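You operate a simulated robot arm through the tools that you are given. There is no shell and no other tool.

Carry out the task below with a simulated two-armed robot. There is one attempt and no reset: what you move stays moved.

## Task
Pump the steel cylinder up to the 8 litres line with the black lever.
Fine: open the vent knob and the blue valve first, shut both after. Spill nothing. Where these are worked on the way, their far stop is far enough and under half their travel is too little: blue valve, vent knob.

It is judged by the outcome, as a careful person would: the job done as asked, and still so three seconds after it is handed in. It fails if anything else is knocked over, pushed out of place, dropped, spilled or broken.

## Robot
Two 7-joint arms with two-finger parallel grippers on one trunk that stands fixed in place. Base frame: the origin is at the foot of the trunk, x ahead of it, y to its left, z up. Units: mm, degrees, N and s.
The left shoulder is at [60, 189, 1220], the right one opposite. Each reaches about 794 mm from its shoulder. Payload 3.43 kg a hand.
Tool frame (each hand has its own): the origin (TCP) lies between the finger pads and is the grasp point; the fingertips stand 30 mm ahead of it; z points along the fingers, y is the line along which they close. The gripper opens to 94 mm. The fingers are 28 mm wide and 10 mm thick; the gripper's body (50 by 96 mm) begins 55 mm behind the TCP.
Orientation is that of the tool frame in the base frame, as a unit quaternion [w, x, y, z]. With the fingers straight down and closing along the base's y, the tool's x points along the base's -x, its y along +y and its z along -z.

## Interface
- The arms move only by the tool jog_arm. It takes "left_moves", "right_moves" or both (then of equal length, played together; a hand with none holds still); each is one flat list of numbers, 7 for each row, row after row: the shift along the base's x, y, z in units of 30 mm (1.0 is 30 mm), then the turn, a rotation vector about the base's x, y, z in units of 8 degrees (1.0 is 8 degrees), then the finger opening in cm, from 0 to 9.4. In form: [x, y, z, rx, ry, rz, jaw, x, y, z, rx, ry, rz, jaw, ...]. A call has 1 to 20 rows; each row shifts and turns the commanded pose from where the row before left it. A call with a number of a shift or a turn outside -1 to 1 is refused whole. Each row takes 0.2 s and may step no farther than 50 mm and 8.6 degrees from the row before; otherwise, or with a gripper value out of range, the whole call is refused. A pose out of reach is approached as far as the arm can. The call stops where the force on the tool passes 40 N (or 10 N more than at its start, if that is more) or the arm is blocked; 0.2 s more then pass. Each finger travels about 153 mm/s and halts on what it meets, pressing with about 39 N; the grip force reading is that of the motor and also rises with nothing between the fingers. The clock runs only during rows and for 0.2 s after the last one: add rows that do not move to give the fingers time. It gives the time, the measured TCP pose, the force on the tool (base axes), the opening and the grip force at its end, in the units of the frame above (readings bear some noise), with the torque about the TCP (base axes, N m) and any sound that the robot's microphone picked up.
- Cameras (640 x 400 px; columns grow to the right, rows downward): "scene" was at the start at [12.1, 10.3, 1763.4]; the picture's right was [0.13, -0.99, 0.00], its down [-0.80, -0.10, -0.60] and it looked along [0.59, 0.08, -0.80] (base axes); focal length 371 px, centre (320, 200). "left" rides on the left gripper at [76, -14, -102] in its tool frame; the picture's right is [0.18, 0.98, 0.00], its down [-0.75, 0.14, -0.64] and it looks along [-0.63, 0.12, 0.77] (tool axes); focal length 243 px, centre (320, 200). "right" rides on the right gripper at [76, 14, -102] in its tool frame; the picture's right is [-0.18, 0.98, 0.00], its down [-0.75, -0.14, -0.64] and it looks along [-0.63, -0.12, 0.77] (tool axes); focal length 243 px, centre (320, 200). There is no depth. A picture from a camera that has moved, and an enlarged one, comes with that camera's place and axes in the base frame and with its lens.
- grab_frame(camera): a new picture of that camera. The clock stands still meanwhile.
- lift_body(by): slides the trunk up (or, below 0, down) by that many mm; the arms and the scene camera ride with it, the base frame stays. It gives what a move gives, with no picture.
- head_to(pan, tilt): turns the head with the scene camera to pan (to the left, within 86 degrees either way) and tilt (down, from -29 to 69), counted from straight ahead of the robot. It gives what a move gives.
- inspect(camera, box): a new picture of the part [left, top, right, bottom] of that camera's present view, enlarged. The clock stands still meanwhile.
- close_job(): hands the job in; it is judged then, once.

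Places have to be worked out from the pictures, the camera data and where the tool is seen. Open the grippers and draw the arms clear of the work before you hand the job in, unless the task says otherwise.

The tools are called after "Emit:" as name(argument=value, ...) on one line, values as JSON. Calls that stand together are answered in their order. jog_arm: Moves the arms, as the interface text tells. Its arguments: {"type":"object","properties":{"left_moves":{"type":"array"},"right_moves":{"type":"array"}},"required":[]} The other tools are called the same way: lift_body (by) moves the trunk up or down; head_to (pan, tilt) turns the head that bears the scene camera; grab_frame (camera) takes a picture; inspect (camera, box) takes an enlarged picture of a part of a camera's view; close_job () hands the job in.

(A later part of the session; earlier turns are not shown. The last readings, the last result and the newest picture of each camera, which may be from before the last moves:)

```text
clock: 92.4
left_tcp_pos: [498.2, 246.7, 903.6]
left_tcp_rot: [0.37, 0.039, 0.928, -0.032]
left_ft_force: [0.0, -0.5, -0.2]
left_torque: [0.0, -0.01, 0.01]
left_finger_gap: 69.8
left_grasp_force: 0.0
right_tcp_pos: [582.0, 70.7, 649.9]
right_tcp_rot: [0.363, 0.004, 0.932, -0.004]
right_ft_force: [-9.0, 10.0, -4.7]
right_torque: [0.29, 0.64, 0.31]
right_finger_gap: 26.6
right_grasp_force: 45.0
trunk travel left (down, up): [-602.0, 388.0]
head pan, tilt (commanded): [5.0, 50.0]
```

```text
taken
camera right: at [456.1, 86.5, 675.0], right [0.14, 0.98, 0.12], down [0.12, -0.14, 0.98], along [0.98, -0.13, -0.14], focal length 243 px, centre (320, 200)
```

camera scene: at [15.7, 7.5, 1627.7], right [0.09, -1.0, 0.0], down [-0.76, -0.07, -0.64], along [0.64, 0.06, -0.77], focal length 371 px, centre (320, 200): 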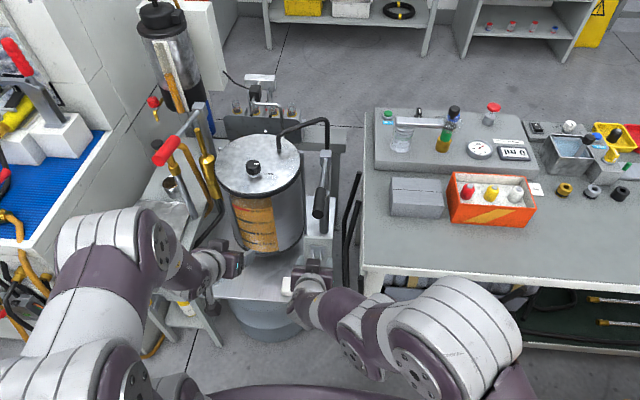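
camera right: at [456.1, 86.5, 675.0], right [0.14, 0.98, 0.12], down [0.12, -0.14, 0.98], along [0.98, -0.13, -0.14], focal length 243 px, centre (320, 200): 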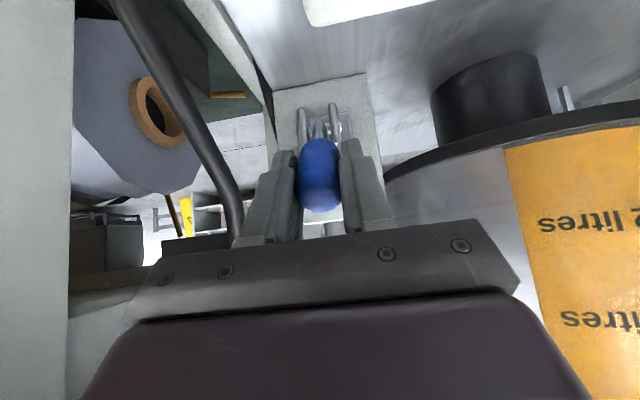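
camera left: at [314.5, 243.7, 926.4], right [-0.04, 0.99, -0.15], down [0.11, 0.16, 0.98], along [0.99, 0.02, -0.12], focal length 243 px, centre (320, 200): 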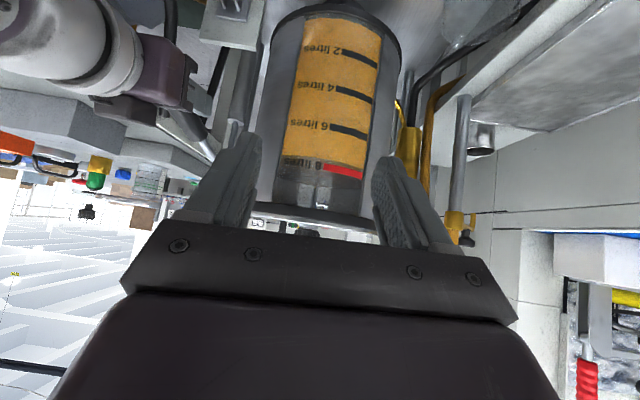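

Lean is about 37° now. I open, re-pitch the hand about the cap by −25°, and regrip for the rest.

Emit:
jog_arm(right_moves=[0, 0, 0, 0, 0, 0, 5, 0, 0, 0, 0, 0, 0, 5, 0, 0, 0, 0, -0.78, 0, 5, 0, 0, 0, 0, -0.78, 0, 5, 0, 0, 0, 0, -0.78, 0, 5, 0, 0, 0, 0, -0.78, 0, 5, 0, 0, 0, 0, 0, 0, 5])

Emit:
grab_frame(camera="right")

```text
clock: 94.0
left_tcp_pos: [499.1, 246.2, 903.0]
left_tcp_rot: [0.37, 0.039, 0.928, -0.03]
left_ft_force: [-0.8, -0.7, -0.7]
left_torque: [0.01, -0.01, 0.0]
left_finger_gap: 70.1
left_grasp_force: 0.2
right_tcp_pos: [581.8, 69.1, 650.2]
right_tcp_rot: [0.556, 0.004, 0.831, -0.003]
right_ft_force: [-0.4, 0.0, 0.3]
right_torque: [-0.01, -0.01, 0.0]
right_finger_gap: 50.2
right_grasp_force: 0.1
trunk travel left (down, up): [-602.0, 388.0]
head pan, tilt (commanded): [5.0, 50.0]
```

```text
taken
camera right: at [457.6, 86.4, 619.0], right [0.08, 0.98, 0.17], down [-0.31, -0.14, 0.94], along [0.95, -0.13, 0.29], focal length 243 px, centre (320, 200)
```

right: 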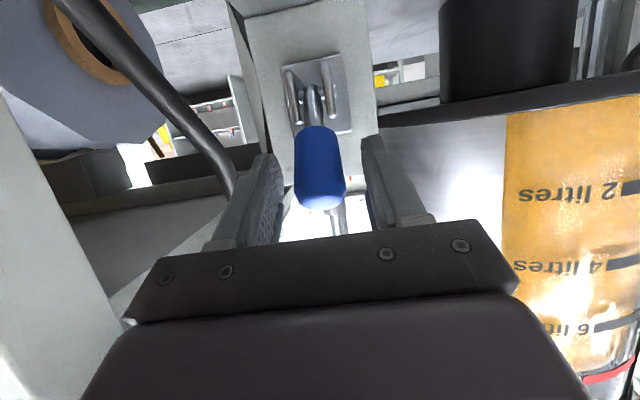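

The cap remains straddled. I grip again and swing the lever up another 24°.

Emit:
jog_arm(right_moves=[0, 0.03, 0, 0, 0, 0, 2.2, 0, 0, 0, 0, 0, 0, 2.2, 0, 0, 0, 0, 0, 0, 2.2, 0.094, 0, 0.071, 0, 0.375, 0, 2.2, 0.098, 0, 0.066, 0, 0.375, 0, 2.2, 0.101, 0, 0.061, 0, 0.375, 0, 2.2, 0.104, 0, 0.055, 0, 0.375, 0, 2.2, 0.1, 0, 0.05, 0, 0.375, 0, 2.2, 0.1, 0, 0.044, 0, 0.375, 0, 2.2, 0.105, 0, 0.038, 0, 0.375, 0, 2.2, 0.11, 0, 0.032, 0, 0.375, 0, 2.2])

Emit:
grab_frame(camera="right")

```text
clock: 96.4
left_tcp_pos: [498.2, 246.7, 904.7]
left_tcp_rot: [0.37, 0.041, 0.928, -0.032]
left_ft_force: [-0.2, 0.5, -0.7]
left_torque: [0.0, 0.01, -0.01]
left_finger_gap: 69.9
left_grasp_force: 0.1
right_tcp_pos: [607.0, 70.5, 662.2]
right_tcp_rot: [0.371, 0.004, 0.929, -0.004]
right_ft_force: [-9.3, -4.6, 5.0]
right_torque: [0.02, 0.49, 0.16]
right_finger_gap: 26.3
right_grasp_force: 44.9
trunk travel left (down, up): [-602.0, 388.0]
head pan, tilt (commanded): [5.0, 50.0]
```

```text
taken
camera right: at [479.7, 86.5, 685.2], right [0.14, 0.98, 0.12], down [0.1, -0.14, 0.99], along [0.98, -0.13, -0.12], focal length 243 px, centre (320, 200)
```

right: 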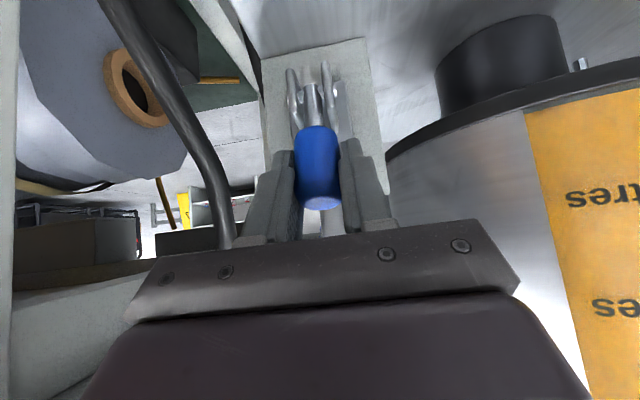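

Lean is about 13° now. I re-pitch −15°, regrip and swing the last part until the shut stop is felt.

Emit:
jog_arm(right_moves=[0, 0, 0, 0, 0, 0, 5, 0, 0, 0, 0, 0, 0, 5, 0, 0, 0, 0, -0.94, 0, 5, 0, 0, 0, 0, -0.94, 0, 5, 0, 0, 0, 0, 0, 0, 2.2, 0, 0, 0, 0, 0, 0, 2.2, 0, 0, 0, 0, 0, 0, 2.2])

Emit:
jog_arm(right_moves=[0.115, 0, 0.027, 0, 0.375, 0, 2.2, 0.116, 0, 0.021, 0, 0.375, 0, 2.2, 0.117, 0, 0.015, 0, 0.375, 0, 2.2, 0.117, 0, 0.008, 0, 0.375, 0, 2.2])

Emit:
grab_frame(camera="right")

```text
clock: 98.0
left_tcp_pos: [498.7, 244.4, 903.4]
left_tcp_rot: [0.37, 0.039, 0.928, -0.031]
left_ft_force: [-0.1, 0.4, 0.5]
left_torque: [-0.02, 0.01, 0.01]
left_finger_gap: 70.0
left_grasp_force: 0.1
right_tcp_pos: [607.0, 69.8, 661.8]
right_tcp_rot: [0.489, 0.004, 0.872, -0.004]
right_ft_force: [-2.6, -5.3, -0.1]
right_torque: [0.01, 0.14, 0.01]
right_finger_gap: 26.8
right_grasp_force: 45.2
trunk travel left (down, up): [-602.0, 388.0]
head pan, tilt (commanded): [5.0, 50.0]
```

```text
clock: 99.0
left_tcp_pos: [498.4, 245.0, 904.1]
left_tcp_rot: [0.37, 0.039, 0.928, -0.031]
left_ft_force: [-0.7, 0.1, -0.1]
left_torque: [-0.01, -0.02, 0.01]
left_finger_gap: 70.1
left_grasp_force: 0.0
right_tcp_pos: [619.9, 69.6, 664.5]
right_tcp_rot: [0.395, 0.003, 0.919, -0.003]
right_ft_force: [-12.3, -7.5, 2.8]
right_torque: [-0.05, 0.89, -0.19]
right_finger_gap: 26.9
right_grasp_force: 45.4
trunk travel left (down, up): [-602.0, 388.0]
head pan, tilt (commanded): [5.0, 50.0]
```

```text
taken
camera right: at [492.1, 86.5, 680.4], right [0.14, 0.98, 0.13], down [0.05, -0.14, 0.99], along [0.99, -0.13, -0.07], focal length 243 px, centre (320, 200)
```

right: 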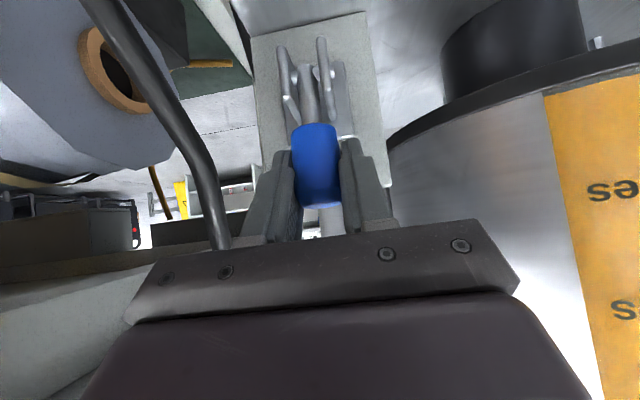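

Lean is now near vertical with resistance beginning. I press a little further to make sure it is against the shut stop.

Emit:
jog_arm(right_moves=[0.1, 0, 0, 0, 0.25, 0, 2.2, 0.1, 0, 0, 0, 0.25, 0, 2.2, 0.08, 0, 0, 0, 0.2, 0, 2.2])

Emit:
grab_frame(camera="right")

```text
clock: 99.8
left_tcp_pos: [496.3, 245.7, 904.9]
left_tcp_rot: [0.372, 0.04, 0.927, -0.032]
left_ft_force: [-0.2, 0.1, -0.4]
left_torque: [-0.04, -0.02, -0.03]
left_finger_gap: 70.0
left_grasp_force: 0.1
right_tcp_pos: [624.8, 69.8, 664.5]
right_tcp_rot: [0.349, 0.003, 0.937, -0.005]
right_ft_force: [-33.2, -8.6, 1.8]
right_torque: [0.21, -0.69, -0.37]
right_finger_gap: 27.2
right_grasp_force: 44.8
trunk travel left (down, up): [-602.0, 388.0]
head pan, tilt (commanded): [5.0, 50.0]
```

```text
taken
camera right: at [499.3, 86.5, 692.9], right [0.15, 0.98, 0.11], down [0.15, -0.14, 0.98], along [0.98, -0.13, -0.17], focal length 243 px, centre (320, 200)
```

right: 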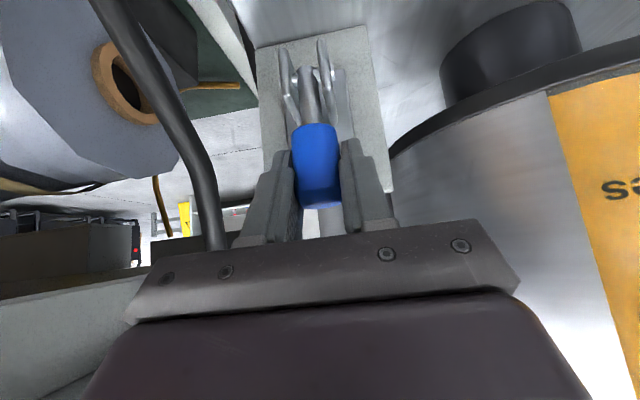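

It is firmly against the shut stop (33 N). I release and draw the right hand straight back, then inspect the valve.

Emit:
jog_arm(right_moves=[0, 0, 0, 0, 0, 0, 5.5, 0, 0, 0, 0, 0, 0, 5.5, -0.8, 0, 0.1, 0, 0, 0, 5.5, -0.9, 0, 0.1, 0, 0, 0, 5.5, -0.9, 0, 0.1, 0, 0, 0, 5.5, -0.9, 0, 0.3, 0, 0, 0, 5.5])

Emit:
grab_frame(camera="right")

Emit:
inspect(camera="right", box=[250, 20, 390, 180])

Emit:
inspect(camera="scene", box=[220, 80, 370, 290])

```text
clock: 101.2
left_tcp_pos: [498.9, 245.7, 904.0]
left_tcp_rot: [0.371, 0.04, 0.927, -0.032]
left_ft_force: [-0.2, -0.1, -0.1]
left_torque: [0.01, -0.02, -0.02]
left_finger_gap: 70.0
left_grasp_force: 0.1
right_tcp_pos: [523.1, 71.0, 681.2]
right_tcp_rot: [0.35, 0.003, 0.937, -0.003]
right_ft_force: [-0.2, 0.3, -0.4]
right_torque: [0.01, -0.03, -0.02]
right_finger_gap: 55.3
right_grasp_force: 0.1
trunk travel left (down, up): [-602.0, 388.0]
head pan, tilt (commanded): [5.0, 50.0]
```

```text
taken
camera right: at [396.4, 86.9, 709.8], right [0.15, 0.98, 0.12], down [0.15, -0.14, 0.98], along [0.98, -0.13, -0.16], focal length 243 px, centre (320, 200)
```

right: 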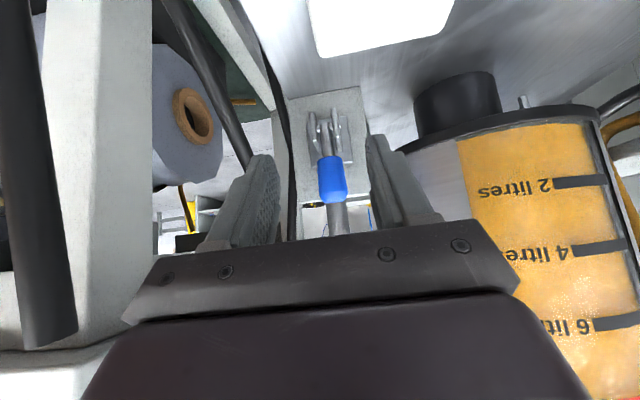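

```text
2.50 times, centred on (320, 100) of right
camera zoom: at [396.4, 86.9, 709.8], right [0.15, 0.98, 0.12], down [0.15, -0.14, 0.98], along [0.98, -0.13, -0.16], focal length 606 px, centre (320, 450)
```

zoom: 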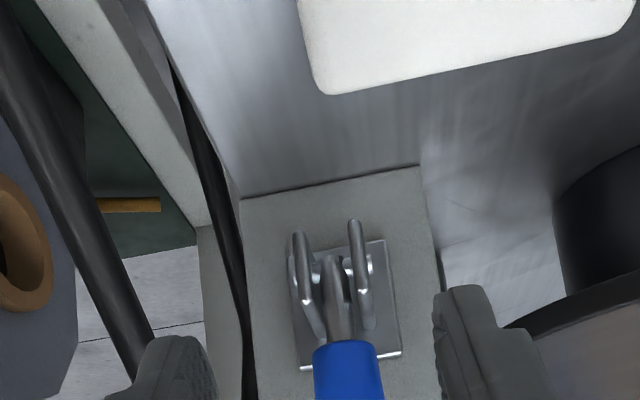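

```text
1.90 times, centred on (295, 185) of scene
camera zoom: at [14.5, 7.4, 1477.8], right [0.09, -1.0, 0.0], down [-0.76, -0.07, -0.64], along [0.64, 0.06, -0.77], focal length 706 px, centre (368, 229)
```

zoom: 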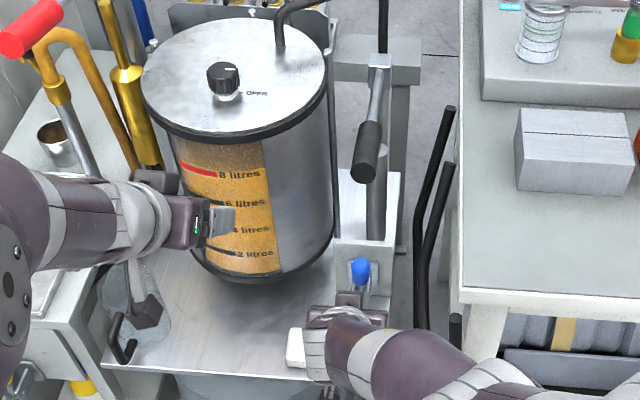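

The blue lever is back upright as at the start. Now the vent: I pull the right hand farther back, raise the trunk 150 mm, and park the right hand off to the right.

Emit:
jog_arm(right_moves=[-0.9, -0.3, 0.2, 0, 0, 0, 5.5, -0.9, -0.3, 0.2, 0, 0, 0, 5.5, -0.3, -0.6, 0.2, 0, 0, 0, 5.5])

Emit:
lift_body(by=150)

Emit:
grab_frame(camera="scene")

Emit:
grab_frame(camera="left")

```text
clock: 102.0
left_tcp_pos: [499.6, 246.0, 904.0]
left_tcp_rot: [0.371, 0.04, 0.927, -0.031]
left_ft_force: [1.1, 0.2, 0.6]
left_torque: [0.05, 0.0, 0.0]
left_finger_gap: 70.0
left_grasp_force: 0.0
right_tcp_pos: [461.9, 35.9, 699.7]
right_tcp_rot: [0.351, 0.004, 0.937, -0.004]
right_ft_force: [-0.6, 0.0, 0.2]
right_torque: [0.0, 0.0, 0.01]
right_finger_gap: 55.0
right_grasp_force: 0.0
trunk travel left (down, up): [-602.0, 388.0]
head pan, tilt (commanded): [5.0, 50.0]
```

```text
clock: 103.7
left_tcp_pos: [498.0, 246.6, 1054.2]
left_tcp_rot: [0.37, 0.04, 0.928, -0.031]
left_ft_force: [-0.1, -0.1, 0.7]
left_torque: [-0.03, 0.02, 0.01]
left_finger_gap: 70.0
left_grasp_force: 0.1
right_tcp_pos: [463.3, 36.0, 848.8]
right_tcp_rot: [0.35, 0.004, 0.937, -0.004]
right_ft_force: [0.7, 0.5, 0.8]
right_torque: [0.0, 0.02, -0.01]
right_finger_gap: 54.9
right_grasp_force: 0.0
trunk travel left (down, up): [-752.0, 238.0]
head pan, tilt (commanded): [5.0, 50.0]
```

```text
taken
camera scene: at [15.7, 7.6, 1627.7], right [0.09, -1.0, 0.0], down [-0.76, -0.07, -0.64], along [0.64, 0.06, -0.77], focal length 371 px, centre (320, 200)
```

scene: 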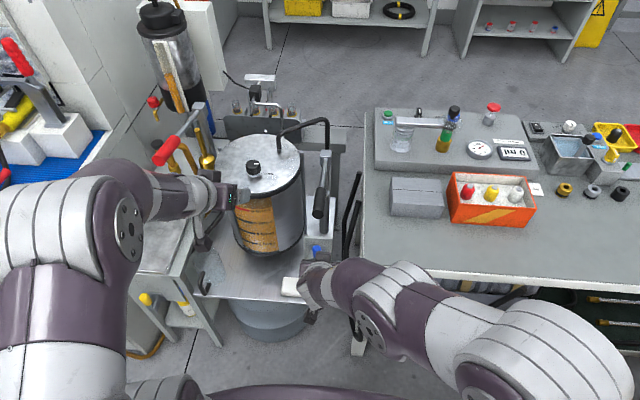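

```text
taken
camera left: at [372.8, 244.2, 1075.7], right [-0.04, 0.99, -0.16], down [0.12, 0.16, 0.98], along [0.99, 0.02, -0.12], focal length 243 px, centre (320, 200)
```

left: 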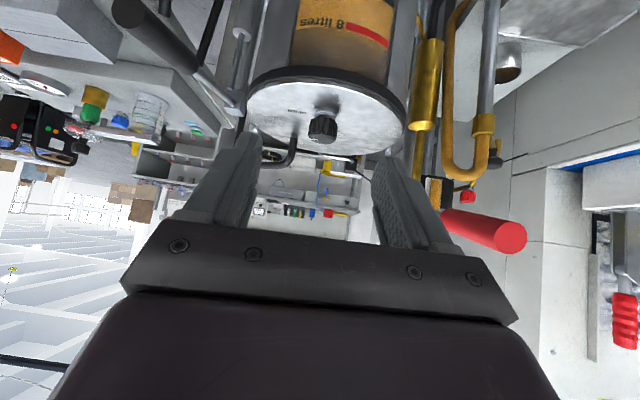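

Everything is in order. I bring the left hand back over the vent knob at safe height.

Emit:
jog_arm(left_moves=[1, -0.03, -0.1, 0, 0, 0, 7, 1, -0.03, -0.1, 0, 0, 0, 7, 1, -0.03, -0.1, 0, 0, 0, 7, 1, -0.03, -0.1, 0, 0, 0, 7, 1, -0.03, -0.1, 0, 0, 0, 7, 1, -0.03, -0.1, 0, 0, 0, 7, 0.2, 0, -0.5, 0, 0, 0, 7, 0, 0, -0.5, 0, 0, 0, 7])

Emit:
grab_frame(camera="left")

```text
clock: 105.5
left_tcp_pos: [686.3, 241.1, 1005.1]
left_tcp_rot: [0.369, 0.04, 0.928, -0.032]
left_ft_force: [-0.6, 0.4, -0.4]
left_torque: [0.0, 0.0, -0.02]
left_finger_gap: 70.1
left_grasp_force: 0.0
right_tcp_pos: [462.5, 36.0, 849.2]
right_tcp_rot: [0.349, 0.004, 0.937, -0.004]
right_ft_force: [0.1, -0.2, 0.7]
right_torque: [0.0, 0.01, 0.0]
right_finger_gap: 54.8
right_grasp_force: 0.0
trunk travel left (down, up): [-752.0, 238.0]
head pan, tilt (commanded): [5.0, 50.0]
```

```text
taken
camera left: at [559.8, 238.9, 1027.9], right [-0.04, 0.99, -0.16], down [0.12, 0.16, 0.98], along [0.99, 0.02, -0.12], focal length 243 px, centre (320, 200)
```

left: 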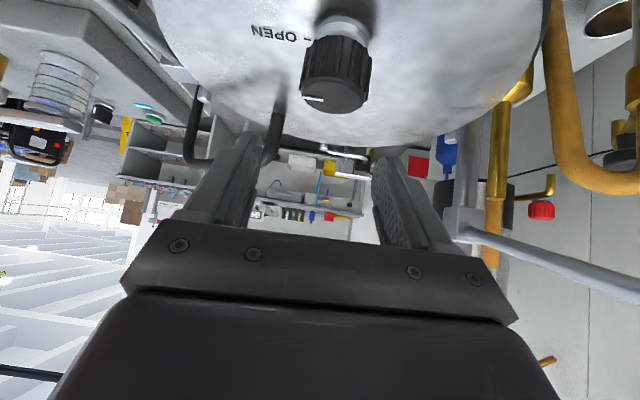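

The knob is centred at (684.5, 241.6). I descend to z≈957 and grip it.

Emit:
jog_arm(left_moves=[-0.04, 0, -0.55, 0, 0, 0, 7, 0, 0, -0.55, 0, 0, 0, 7, 0, 0, -0.5, 0, 0, 0, 7, 0, 0, 0, 0, 0, 0, 7])

Emit:
jog_arm(left_moves=[0, 0, 0, 0, 0, 0, 3, 0, 0, 0, 0, 0, 0, 3, 0, 0, 0, 0, 0, 0, 3])

Emit:
inspect(camera="left", box=[220, 60, 420, 220])

```text
clock: 106.5
left_tcp_pos: [685.4, 240.9, 956.6]
left_tcp_rot: [0.371, 0.04, 0.927, -0.031]
left_ft_force: [0.2, 0.6, -0.2]
left_torque: [-0.05, 0.0, -0.01]
left_finger_gap: 70.0
left_grasp_force: 0.1
right_tcp_pos: [461.3, 36.6, 850.2]
right_tcp_rot: [0.35, 0.004, 0.937, -0.004]
right_ft_force: [0.0, -0.5, 0.5]
right_torque: [0.02, 0.01, 0.02]
right_finger_gap: 55.0
right_grasp_force: 0.0
trunk travel left (down, up): [-752.0, 238.0]
head pan, tilt (commanded): [5.0, 50.0]
```

```text
clock: 107.3
left_tcp_pos: [684.7, 240.2, 957.6]
left_tcp_rot: [0.369, 0.04, 0.928, -0.032]
left_ft_force: [-3.2, -1.8, -1.1]
left_torque: [0.11, 0.01, -0.03]
left_finger_gap: 38.8
left_grasp_force: 45.4
right_tcp_pos: [462.9, 34.8, 850.3]
right_tcp_rot: [0.35, 0.004, 0.937, -0.004]
right_ft_force: [-0.5, -0.3, -1.0]
right_torque: [-0.03, 0.02, -0.01]
right_finger_gap: 55.0
right_grasp_force: 0.0
trunk travel left (down, up): [-752.0, 238.0]
head pan, tilt (commanded): [5.0, 50.0]
```

```text
2.50 times, centred on (320, 140) of left
camera zoom: at [558.1, 238.3, 980.5], right [-0.04, 0.99, -0.16], down [0.12, 0.16, 0.98], along [0.99, 0.02, -0.12], focal length 606 px, centre (320, 350)
```

zoom: 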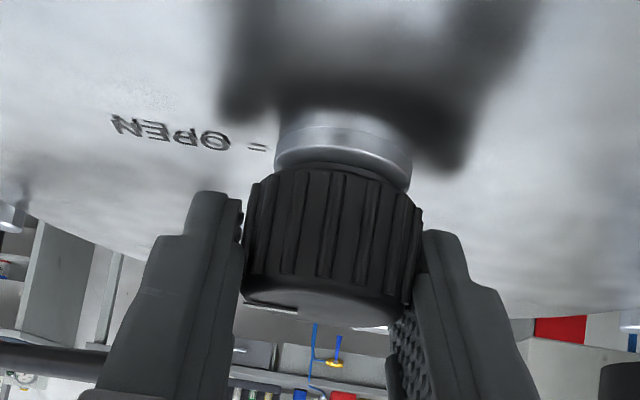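

Gripped cleanly. I turn it counter-clockwise 45° toward SHUT.

Emit:
jog_arm(left_moves=[0, 0, 0, 0, 0, 0.95, 3, 0, 0, 0, 0, 0, 0.95, 3, 0, 0, 0, 0, 0, 0.95, 3, 0, 0, 0, 0, 0, 0.95, 3, 0, 0, 0, 0, 0, 0.95, 3, 0, 0, 0, 0, 0, 0.95, 3])

Emit:
inspect(camera="left", box=[220, 60, 420, 220])

```text
clock: 108.7
left_tcp_pos: [682.6, 238.2, 957.5]
left_tcp_rot: [0.353, -0.322, 0.871, 0.116]
left_ft_force: [-2.5, -11.6, 2.2]
left_torque: [0.89, -0.03, -0.05]
left_finger_gap: 37.5
left_grasp_force: 44.5
right_tcp_pos: [462.3, 35.7, 849.6]
right_tcp_rot: [0.35, 0.005, 0.937, -0.003]
right_ft_force: [0.7, 0.0, -0.8]
right_torque: [-0.02, 0.03, -0.01]
right_finger_gap: 55.2
right_grasp_force: 0.1
trunk travel left (down, up): [-752.0, 238.0]
head pan, tilt (commanded): [5.0, 50.0]
```

```text
2.50 times, centred on (320, 140) of left
camera zoom: at [595.7, 146.5, 980.0], right [-0.73, 0.67, -0.15], down [-0.03, 0.19, 0.98], along [0.68, 0.72, -0.12], focal length 606 px, centre (320, 350)
```

zoom: 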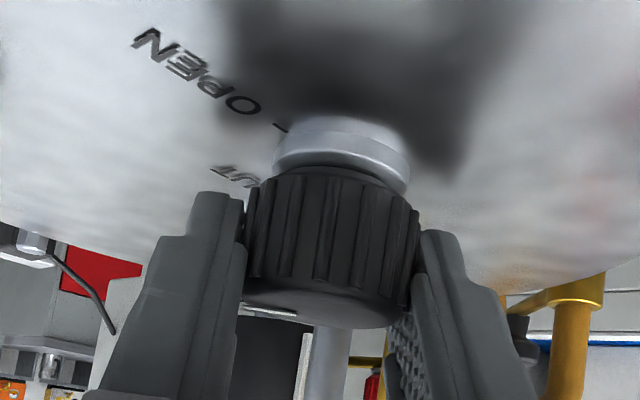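

It turned with the hand. I release, swing back 45°, regrip, and turn again to the shut stop.

Emit:
jog_arm(left_moves=[0, 0, 0, 0, 0, 0, 7, 0, 0, 0, 0, 0, 0, 7, 0.04, 0.06, 0, 0, 0, -0.95, 7, 0.02, 0.03, 0, 0, 0, -0.95, 7, 0, 0, 0, 0, 0, -0.95, 7, 0, 0, 0, 0, 0, -0.95, 7, 0, 0, 0, 0, 0, -0.95, 7, 0, 0, 0, 0, 0, -0.95, 7, 0, 0, 0, 0, 0, 0, 7])

Emit:
inspect(camera="left", box=[220, 60, 420, 220])

```text
clock: 110.7
left_tcp_pos: [684.4, 243.0, 957.3]
left_tcp_rot: [0.37, 0.041, 0.928, -0.032]
left_ft_force: [-0.2, -0.4, -1.0]
left_torque: [0.03, 0.01, -0.02]
left_finger_gap: 69.7
left_grasp_force: 0.0
right_tcp_pos: [462.4, 35.6, 850.3]
right_tcp_rot: [0.351, 0.004, 0.936, -0.003]
right_ft_force: [0.2, 1.4, 0.1]
right_torque: [0.0, 0.03, 0.01]
right_finger_gap: 55.2
right_grasp_force: 0.1
trunk travel left (down, up): [-752.0, 238.0]
head pan, tilt (commanded): [5.0, 50.0]
```

```text
2.50 times, centred on (320, 140) of left
camera zoom: at [559.5, 241.2, 980.2], right [-0.04, 0.99, -0.16], down [0.12, 0.16, 0.98], along [0.99, 0.02, -0.12], focal length 606 px, centre (320, 350)
```

zoom: 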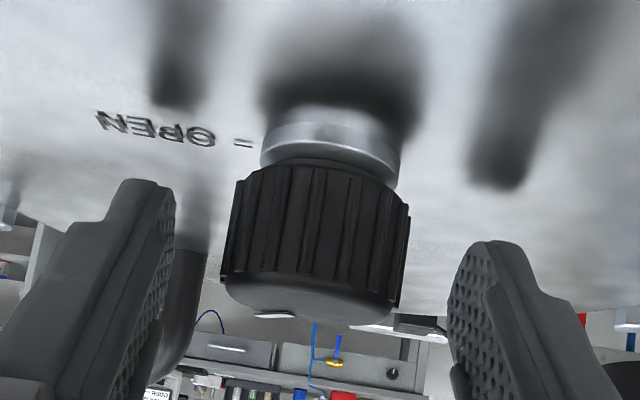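

The pointer is halfway. I regrip, turn 45° more and then press gently on to the stop.

Emit:
jog_arm(left_moves=[0.02, -0.07, 0, 0, 0, 0, 3, 0, 0, 0, 0, 0, 0, 3, 0, 0, 0, 0, 0, 0, 3, 0, 0, 0, 0, 0, 0.95, 3, 0, 0, 0, 0, 0, 0.95, 3, 0, 0, 0, 0, 0, 0.95, 3, 0, 0, 0, 0, 0, 0.95, 3, 0, 0, 0, 0, 0, 0.95, 3, 0, 0, 0, 0, 0, 0.6, 3])

Emit:
inspect(camera="left", box=[220, 60, 420, 220])

```text
clock: 112.1
left_tcp_pos: [685.1, 240.7, 957.0]
left_tcp_rot: [0.369, -0.084, 0.926, 0.012]
left_ft_force: [-38.2, 3.9, 21.0]
left_torque: [-0.11, -0.05, -0.02]
left_finger_gap: 39.3
left_grasp_force: 44.3
left hand out of reach, approached as far as the arm can: row 5, 6
right_tcp_pos: [456.1, 35.7, 852.6]
right_tcp_rot: [0.353, 0.003, 0.936, -0.003]
right_ft_force: [0.3, 0.5, -0.5]
right_torque: [-0.01, -0.01, 0.0]
right_finger_gap: 55.0
right_grasp_force: 0.0
trunk travel left (down, up): [-752.0, 238.0]
head pan, tilt (commanded): [5.0, 50.0]
stopped in row 6 (left hand): the force on the tool passed its limit at 52 N (the readings are from after the stop); the commanded pose is now the measured one
```

```text
2.50 times, centred on (320, 140) of left
camera zoom: at [563.3, 205.7, 981.0], right [-0.29, 0.94, -0.17], down [0.08, 0.2, 0.98], along [0.95, 0.27, -0.13], focal length 606 px, centre (320, 350)
```

zoom: 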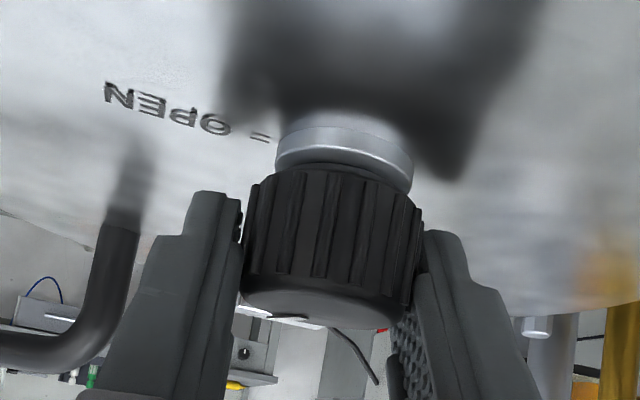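

The arm hit a reach problem mid-turn and was pulling on the knob with ~40 N; I release at once to take the load off.

Emit:
jog_arm(left_moves=[0, 0, 0, 0, 0, 0, 7, 0, 0, 0, 0, 0, 0, 7])

Emit:
inspect(camera="left", box=[220, 60, 420, 220])

Emit:
grab_frame(camera="scene")

```text
clock: 112.7
left_tcp_pos: [693.4, 238.9, 953.9]
left_tcp_rot: [0.369, -0.082, 0.926, 0.011]
left_ft_force: [1.8, 0.0, 11.2]
left_torque: [0.43, -0.08, -0.08]
left_finger_gap: 69.4
left_grasp_force: 0.0
right_tcp_pos: [461.1, 36.6, 850.3]
right_tcp_rot: [0.35, 0.004, 0.937, -0.003]
right_ft_force: [0.8, -0.6, -0.2]
right_torque: [-0.02, -0.05, -0.04]
right_finger_gap: 55.1
right_grasp_force: 0.1
trunk travel left (down, up): [-752.0, 238.0]
head pan, tilt (commanded): [5.0, 50.0]
```

```text
2.50 times, centred on (320, 140) of left
camera zoom: at [571.0, 204.7, 978.3], right [-0.29, 0.94, -0.17], down [0.08, 0.2, 0.98], along [0.95, 0.27, -0.13], focal length 606 px, centre (320, 350)
```

zoom: 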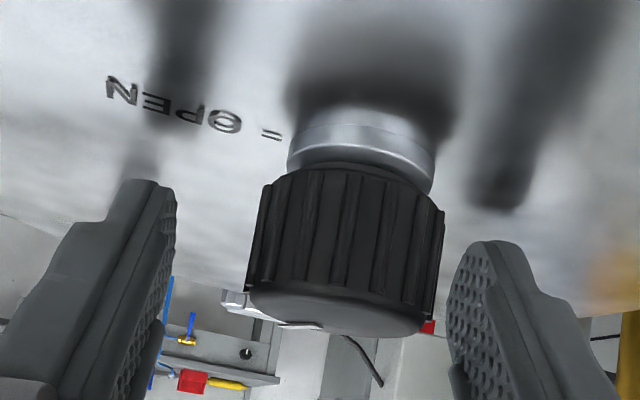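

```text
taken
camera scene: at [14.3, 6.7, 1627.8], right [0.09, -1.0, 0.0], down [-0.76, -0.07, -0.64], along [0.64, 0.06, -0.77], focal length 371 px, centre (320, 200)
```

scene: 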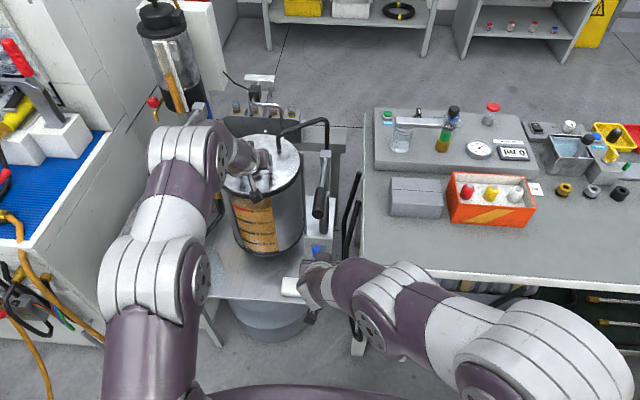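

The fingertips now press lightly on the lid (11 N up) and the arm's elbow has shifted near the red handle. I lift straight up carefully and look.

Emit:
jog_arm(left_moves=[0, 0, 0.15, 0, 0, 0, 7, 0, 0, 0.3, 0, 0, 0, 7, 0, 0, 0.6, 0, 0, 0, 7, 0, 0, 0.7, 0, 0, 0, 7])

Emit:
inspect(camera="scene", box=[130, 80, 330, 270])

Emit:
grab_frame(camera="left")

```text
clock: 113.7
left_tcp_pos: [691.1, 240.1, 999.8]
left_tcp_rot: [0.367, -0.083, 0.926, 0.011]
left_ft_force: [0.2, 0.0, -0.1]
left_torque: [0.02, 0.02, -0.03]
left_finger_gap: 69.9
left_grasp_force: 0.1
left hand out of reach, approached as far as the arm can: row 4
right_tcp_pos: [460.7, 36.4, 850.1]
right_tcp_rot: [0.351, 0.003, 0.937, -0.004]
right_ft_force: [0.3, 0.3, 0.3]
right_torque: [-0.03, -0.01, 0.03]
right_finger_gap: 55.0
right_grasp_force: 0.1
trunk travel left (down, up): [-752.0, 238.0]
head pan, tilt (commanded): [5.0, 50.0]
```

```text
2.11 times, centred on (230, 175) of scene
camera zoom: at [15.0, 7.6, 1627.8], right [0.09, -1.0, 0.0], down [-0.76, -0.07, -0.64], along [0.64, 0.06, -0.77], focal length 780 px, centre (510, 253)
```

zoom: 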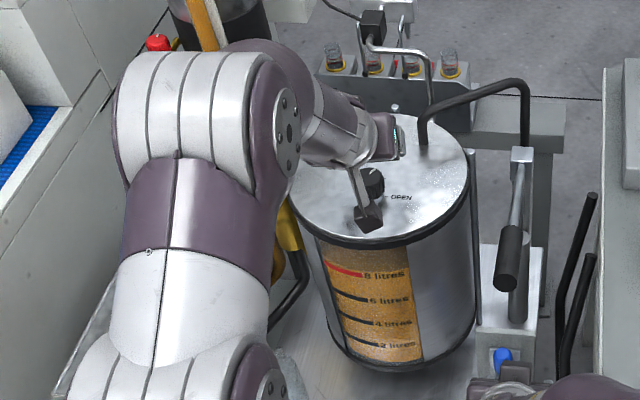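

```text
taken
camera left: at [569.8, 205.5, 1023.9], right [-0.29, 0.94, -0.17], down [0.08, 0.2, 0.98], along [0.95, 0.27, -0.14], focal length 243 px, centre (320, 200)
```

left: 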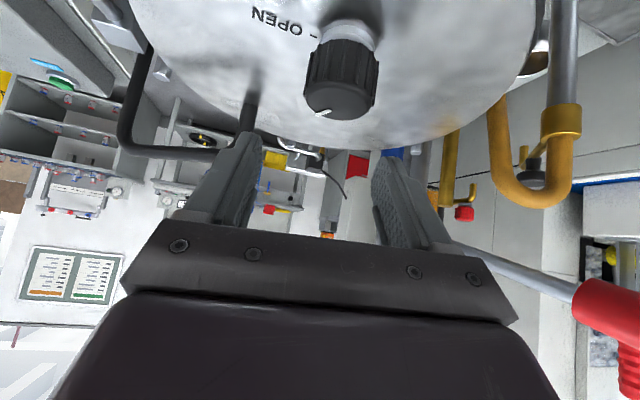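

Nothing was disturbed and the hand is clear at z 1000. To get the arm out of this awkward posture I back off toward (640, 235, 1030), turn the hand to heading +40° there, then come back over the knob as in the first, successful approach.

Emit:
jog_arm(left_moves=[-0.9, -0.1, 0.2, 0, 0, 0, 7, -0.9, -0.1, 0.3, 0, 0, 0, 7, -0.9, 0, 0.3, 0, 0, 0, 7, -0.9, 0, 0.3, 0, 0, 0, 7, -0.6, 0, 0.2, 0, 0, 0, 7])

Emit:
grab_frame(camera="scene")

Emit:
inspect(camera="scene", box=[225, 145, 285, 190])

```text
clock: 114.9
left_tcp_pos: [565.2, 234.5, 1037.3]
left_tcp_rot: [0.366, -0.082, 0.927, 0.011]
left_ft_force: [0.5, 0.3, 0.5]
left_torque: [-0.02, -0.02, -0.01]
left_finger_gap: 70.2
left_grasp_force: 0.1
right_tcp_pos: [461.0, 35.6, 851.1]
right_tcp_rot: [0.35, 0.003, 0.937, -0.003]
right_ft_force: [-0.3, -0.3, 0.0]
right_torque: [0.01, 0.01, 0.0]
right_finger_gap: 55.0
right_grasp_force: 0.0
trunk travel left (down, up): [-752.0, 238.0]
head pan, tilt (commanded): [5.0, 50.0]
```

```text
taken
camera scene: at [15.2, 7.5, 1627.8], right [0.09, -1.0, 0.0], down [-0.76, -0.07, -0.64], along [0.64, 0.06, -0.77], focal length 371 px, centre (320, 200)
```

scene: 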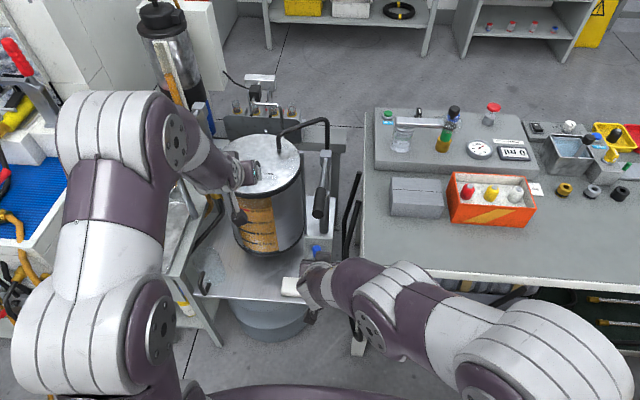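

```text
8.89 times, centred on (255, 168) of scene
camera zoom: at [15.2, 7.5, 1627.8], right [0.09, -1.0, 0.0], down [-0.76, -0.07, -0.64], along [0.64, 0.06, -0.77], focal length 3294 px, centre (898, 489)
```

zoom: 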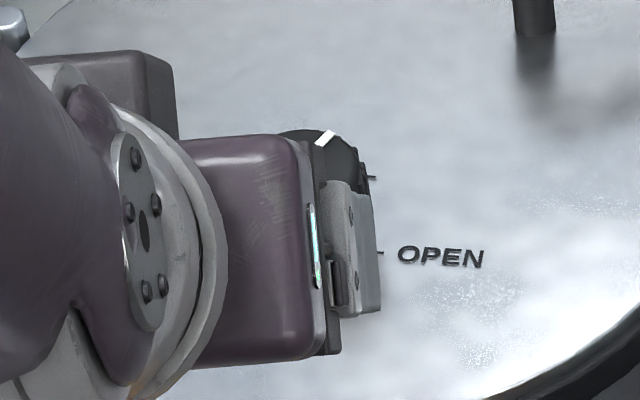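

The posture has recovered. I turn the hand to about +40° heading here, clear of everything, before moving back over the knob.

Emit:
jog_arm(left_moves=[0.2, 0, 0, 0, 0, 0.95, 7, 0.2, 0, 0, 0, 0, 0.95, 7, 0.2, 0, 0, 0, 0, 0.95, 7, 0.2, 0, 0, 0, 0, 0.95, 7])

Emit:
grab_frame(camera="scene")

```text
clock: 115.9
left_tcp_pos: [589.7, 233.1, 1039.2]
left_tcp_rot: [0.35, -0.323, 0.873, 0.107]
left_ft_force: [1.1, -0.4, -0.7]
left_torque: [-0.01, 0.0, 0.03]
left_finger_gap: 70.1
left_grasp_force: 0.1
right_tcp_pos: [463.3, 34.8, 849.6]
right_tcp_rot: [0.35, 0.003, 0.937, -0.003]
right_ft_force: [1.1, 0.4, -0.2]
right_torque: [0.02, -0.02, -0.02]
right_finger_gap: 55.2
right_grasp_force: 0.0
trunk travel left (down, up): [-752.0, 238.0]
head pan, tilt (commanded): [5.0, 50.0]
```

```text
taken
camera scene: at [16.4, 7.0, 1627.8], right [0.09, -1.0, 0.0], down [-0.76, -0.07, -0.64], along [0.64, 0.06, -0.77], focal length 371 px, centre (320, 200)
```

scene: 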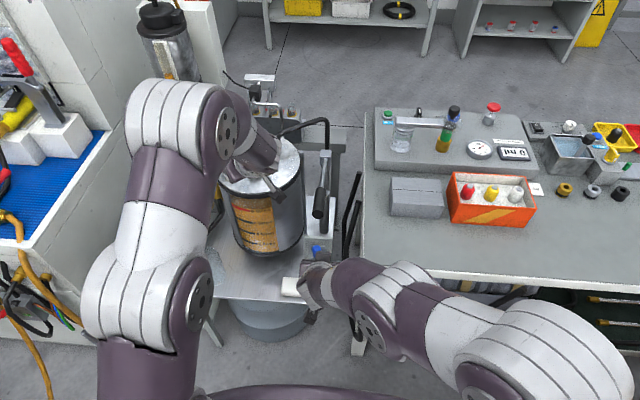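

Good. Now forward over the knob at heading +40°.

Emit:
jog_arm(left_moves=[0.8, 0.06, -0.3, 0, 0, 0, 7, 0.8, 0.06, -0.3, 0, 0, 0, 7, 0.8, 0.06, -0.3, 0, 0, 0, 7, 0.75, 0.06, -0.3, 0, 0, 0, 7])

Emit:
grab_frame(camera="left")

```text
clock: 116.9
left_tcp_pos: [685.6, 242.4, 1002.2]
left_tcp_rot: [0.35, -0.324, 0.873, 0.106]
left_ft_force: [0.2, -0.6, -0.2]
left_torque: [-0.02, 0.02, -0.01]
left_finger_gap: 69.9
left_grasp_force: 0.1
right_tcp_pos: [462.7, 35.9, 849.5]
right_tcp_rot: [0.349, 0.004, 0.937, -0.004]
right_ft_force: [0.1, -0.3, -0.5]
right_torque: [0.02, -0.02, 0.0]
right_finger_gap: 54.9
right_grasp_force: 0.0
trunk travel left (down, up): [-752.0, 238.0]
head pan, tilt (commanded): [5.0, 50.0]
```

```text
taken
camera left: at [598.3, 150.0, 1026.7], right [-0.73, 0.67, -0.16], down [-0.03, 0.21, 0.98], along [0.68, 0.72, -0.14], focal length 243 px, centre (320, 200)
```

left: 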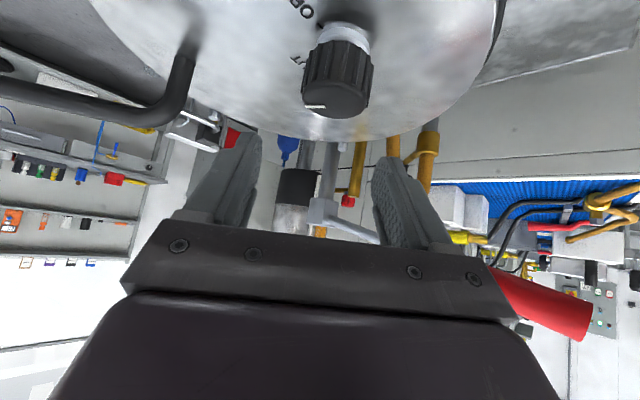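

Reachable here. I test the swing back (−32°) at this height to see that the arm stays within reach in this posture.

Emit:
jog_arm(left_moves=[0, 0, 0, 0, 0, -0.8, 7, 0, 0, 0, 0, 0, -0.8, 7, 0, 0, 0, 0, 0, -0.8, 7, 0, 0, 0, 0, 0, -0.8, 7, 0, 0, 0, 0, 0, -0.8, 7])

Emit:
grab_frame(camera="left")

```text
clock: 118.1
left_tcp_pos: [683.8, 240.7, 1002.8]
left_tcp_rot: [0.366, -0.069, 0.928, 0.005]
left_ft_force: [-0.5, 0.2, 0.0]
left_torque: [-0.03, -0.01, 0.02]
left_finger_gap: 70.1
left_grasp_force: 0.0
right_tcp_pos: [461.7, 36.5, 850.9]
right_tcp_rot: [0.35, 0.003, 0.937, -0.004]
right_ft_force: [-0.9, -0.1, -0.5]
right_torque: [-0.05, -0.03, 0.0]
right_finger_gap: 55.0
right_grasp_force: 0.2
trunk travel left (down, up): [-752.0, 238.0]
head pan, tilt (commanded): [5.0, 50.0]
```

```text
taken
camera left: at [561.6, 210.1, 1026.9], right [-0.26, 0.95, -0.17], down [0.09, 0.19, 0.98], along [0.96, 0.24, -0.14], focal length 243 px, centre (320, 200)
```

left: 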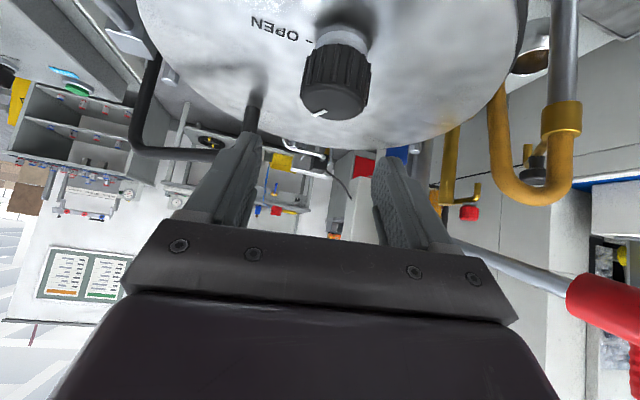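

Fine at heading +5° too. I descend, grip, and turn in short steps, checking each time.

Emit:
jog_arm(left_moves=[0.02, 0.02, -0.55, 0, 0, 0, 7, 0.02, 0, -0.55, 0, 0, 0, 7, 0, 0, -0.42, 0, 0, 0, 7, 0, 0, 0, 0, 0, 0, 7])

Emit:
jog_arm(left_moves=[0, 0, 0, 0, 0, 0, 3, 0, 0, 0, 0, 0, 0, 3, 0, 0, 0, 0, 0, 0, 3])

Emit:
jog_arm(left_moves=[0, 0, 0, 0, 0, 0.8, 3, 0, 0, 0, 0, 0, 0.8, 3])

Emit:
inspect(camera="left", box=[220, 60, 420, 220])

```text
clock: 119.1
left_tcp_pos: [686.7, 240.4, 957.5]
left_tcp_rot: [0.366, -0.069, 0.928, 0.005]
left_ft_force: [0.2, 0.5, 0.0]
left_torque: [-0.03, -0.02, -0.01]
left_finger_gap: 70.0
left_grasp_force: 0.1
right_tcp_pos: [462.2, 35.8, 849.5]
right_tcp_rot: [0.35, 0.004, 0.937, -0.004]
right_ft_force: [-0.2, 0.8, 0.2]
right_torque: [-0.02, 0.02, 0.01]
right_finger_gap: 54.7
right_grasp_force: 0.0
trunk travel left (down, up): [-752.0, 238.0]
head pan, tilt (commanded): [5.0, 50.0]
```

```text
clock: 119.9
left_tcp_pos: [686.3, 239.9, 957.9]
left_tcp_rot: [0.367, -0.07, 0.928, 0.007]
left_ft_force: [-0.2, -2.6, 0.2]
left_torque: [-0.03, -0.03, 0.0]
left_finger_gap: 40.4
left_grasp_force: 44.9
right_tcp_pos: [461.6, 36.7, 848.9]
right_tcp_rot: [0.35, 0.004, 0.937, -0.003]
right_ft_force: [0.5, 0.2, 0.3]
right_torque: [-0.02, 0.0, 0.0]
right_finger_gap: 55.0
right_grasp_force: 0.0
trunk travel left (down, up): [-752.0, 238.0]
head pan, tilt (commanded): [5.0, 50.0]
```

```text
clock: 120.5
left_tcp_pos: [686.3, 241.3, 957.1]
left_tcp_rot: [0.363, -0.174, 0.914, 0.047]
left_ft_force: [-1.7, -5.3, 1.2]
left_torque: [-0.14, -0.28, 0.04]
left_finger_gap: 40.3
left_grasp_force: 45.5
right_tcp_pos: [462.5, 35.3, 849.0]
right_tcp_rot: [0.349, 0.003, 0.937, -0.003]
right_ft_force: [0.4, -0.7, 0.0]
right_torque: [-0.03, 0.01, 0.01]
right_finger_gap: 54.9
right_grasp_force: 0.0
trunk travel left (down, up): [-752.0, 238.0]
head pan, tilt (commanded): [5.0, 50.0]
```

```text
2.50 times, centred on (320, 140) of left
camera zoom: at [573.1, 183.2, 981.5], right [-0.47, 0.87, -0.16], down [0.04, 0.21, 0.98], along [0.88, 0.45, -0.14], focal length 606 px, centre (320, 350)
```

zoom: 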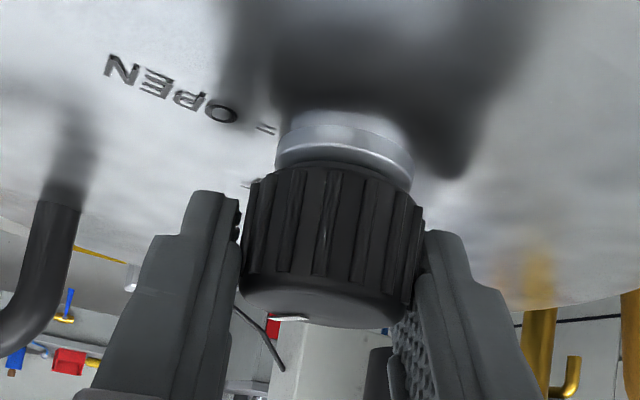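

Turning well without reach warnings. I continue toward the shut stop.

Emit:
jog_arm(left_moves=[0, 0, 0, 0, 0, 0.8, 3, 0, 0, 0, 0, 0, 0.8, 3])

Emit:
jog_arm(left_moves=[0, 0, 0, 0, 0, 0.6, 3, 0, 0, 0, 0, 0, 0.5, 3])

Emit:
inspect(camera="left", box=[220, 60, 420, 220])

```text
clock: 121.1
left_tcp_pos: [685.6, 241.0, 956.6]
left_tcp_rot: [0.355, -0.274, 0.889, 0.087]
left_ft_force: [-5.6, -6.7, -0.1]
left_torque: [0.22, -0.09, 0.01]
left_finger_gap: 39.8
left_grasp_force: 45.2
right_tcp_pos: [460.3, 36.7, 850.0]
right_tcp_rot: [0.351, 0.004, 0.937, -0.003]
right_ft_force: [0.0, 0.0, 0.6]
right_torque: [0.01, 0.03, 0.02]
right_finger_gap: 55.1
right_grasp_force: 0.1
trunk travel left (down, up): [-752.0, 238.0]
head pan, tilt (commanded): [5.0, 50.0]
```

```text
clock: 121.7
left_tcp_pos: [683.6, 240.0, 957.3]
left_tcp_rot: [0.347, -0.34, 0.866, 0.115]
left_ft_force: [-14.0, -12.7, -3.7]
left_torque: [0.64, 0.44, -0.98]
left_finger_gap: 38.7
left_grasp_force: 45.2
right_tcp_pos: [461.3, 35.3, 850.8]
right_tcp_rot: [0.351, 0.004, 0.937, -0.003]
right_ft_force: [-1.1, -0.2, -0.6]
right_torque: [-0.01, 0.0, 0.02]
right_finger_gap: 55.0
right_grasp_force: 0.0
trunk travel left (down, up): [-752.0, 238.0]
head pan, tilt (commanded): [5.0, 50.0]
```

```text
2.50 times, centred on (320, 140) of left
camera zoom: at [599.7, 144.4, 981.4], right [-0.75, 0.64, -0.16], down [-0.03, 0.21, 0.98], along [0.66, 0.74, -0.14], focal length 606 px, centre (320, 350)
```

zoom: 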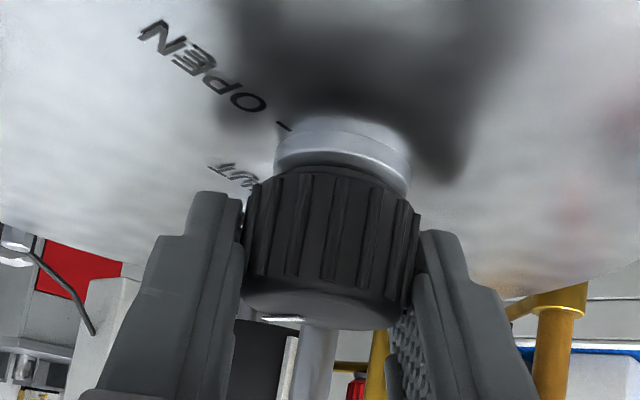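

Torque of 1 N·m shows the shut stop, and the pointer sits where it was at the very start. I release, lift off and withdraw, then verify.

Emit:
jog_arm(left_moves=[0, 0, 0, 0, 0, 0, 7, 0, 0, 0, 0, 0, 0, 7, 0, 0, 0.6, 0, 0, 0, 7, 0, 0, 0.6, 0, 0, 0, 7, 0, 0, 0.5, 0, 0, 0, 7, -0.9, -0.05, 0.2, 0, 0, 0, 7, -0.9, -0.05, 0.2, 0, 0, 0, 7, -0.9, 0, 0.2, 0, 0, 0, 7, -0.9, 0, 0.2, 0, 0, 0, 7])

Emit:
grab_frame(camera="scene")

Emit:
inspect(camera="scene", box=[225, 145, 285, 190])

```text
clock: 123.7
left_tcp_pos: [574.8, 237.6, 1034.5]
left_tcp_rot: [0.348, -0.341, 0.866, 0.114]
left_ft_force: [-0.2, 0.5, -0.2]
left_torque: [0.01, -0.02, 0.02]
left_finger_gap: 70.2
left_grasp_force: 0.0
right_tcp_pos: [462.2, 35.9, 849.5]
right_tcp_rot: [0.35, 0.004, 0.937, -0.005]
right_ft_force: [-0.9, 0.2, 0.3]
right_torque: [0.02, 0.04, -0.01]
right_finger_gap: 55.1
right_grasp_force: 0.1
trunk travel left (down, up): [-752.0, 238.0]
head pan, tilt (commanded): [5.0, 50.0]
```

```text
taken
camera scene: at [14.0, 7.5, 1627.8], right [0.09, -1.0, 0.0], down [-0.76, -0.07, -0.64], along [0.64, 0.06, -0.77], focal length 371 px, centre (320, 200)
```

scene: 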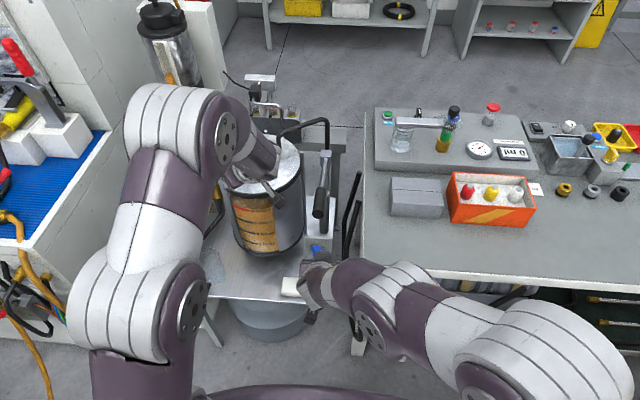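

```text
8.89 times, centred on (255, 168) of scene
camera zoom: at [14.0, 7.5, 1627.8], right [0.09, -1.0, 0.0], down [-0.76, -0.07, -0.64], along [0.64, 0.06, -0.77], focal length 3294 px, centre (898, 489)
```

zoom: 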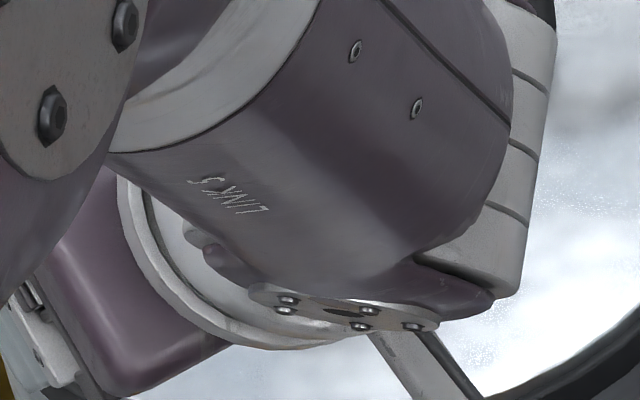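

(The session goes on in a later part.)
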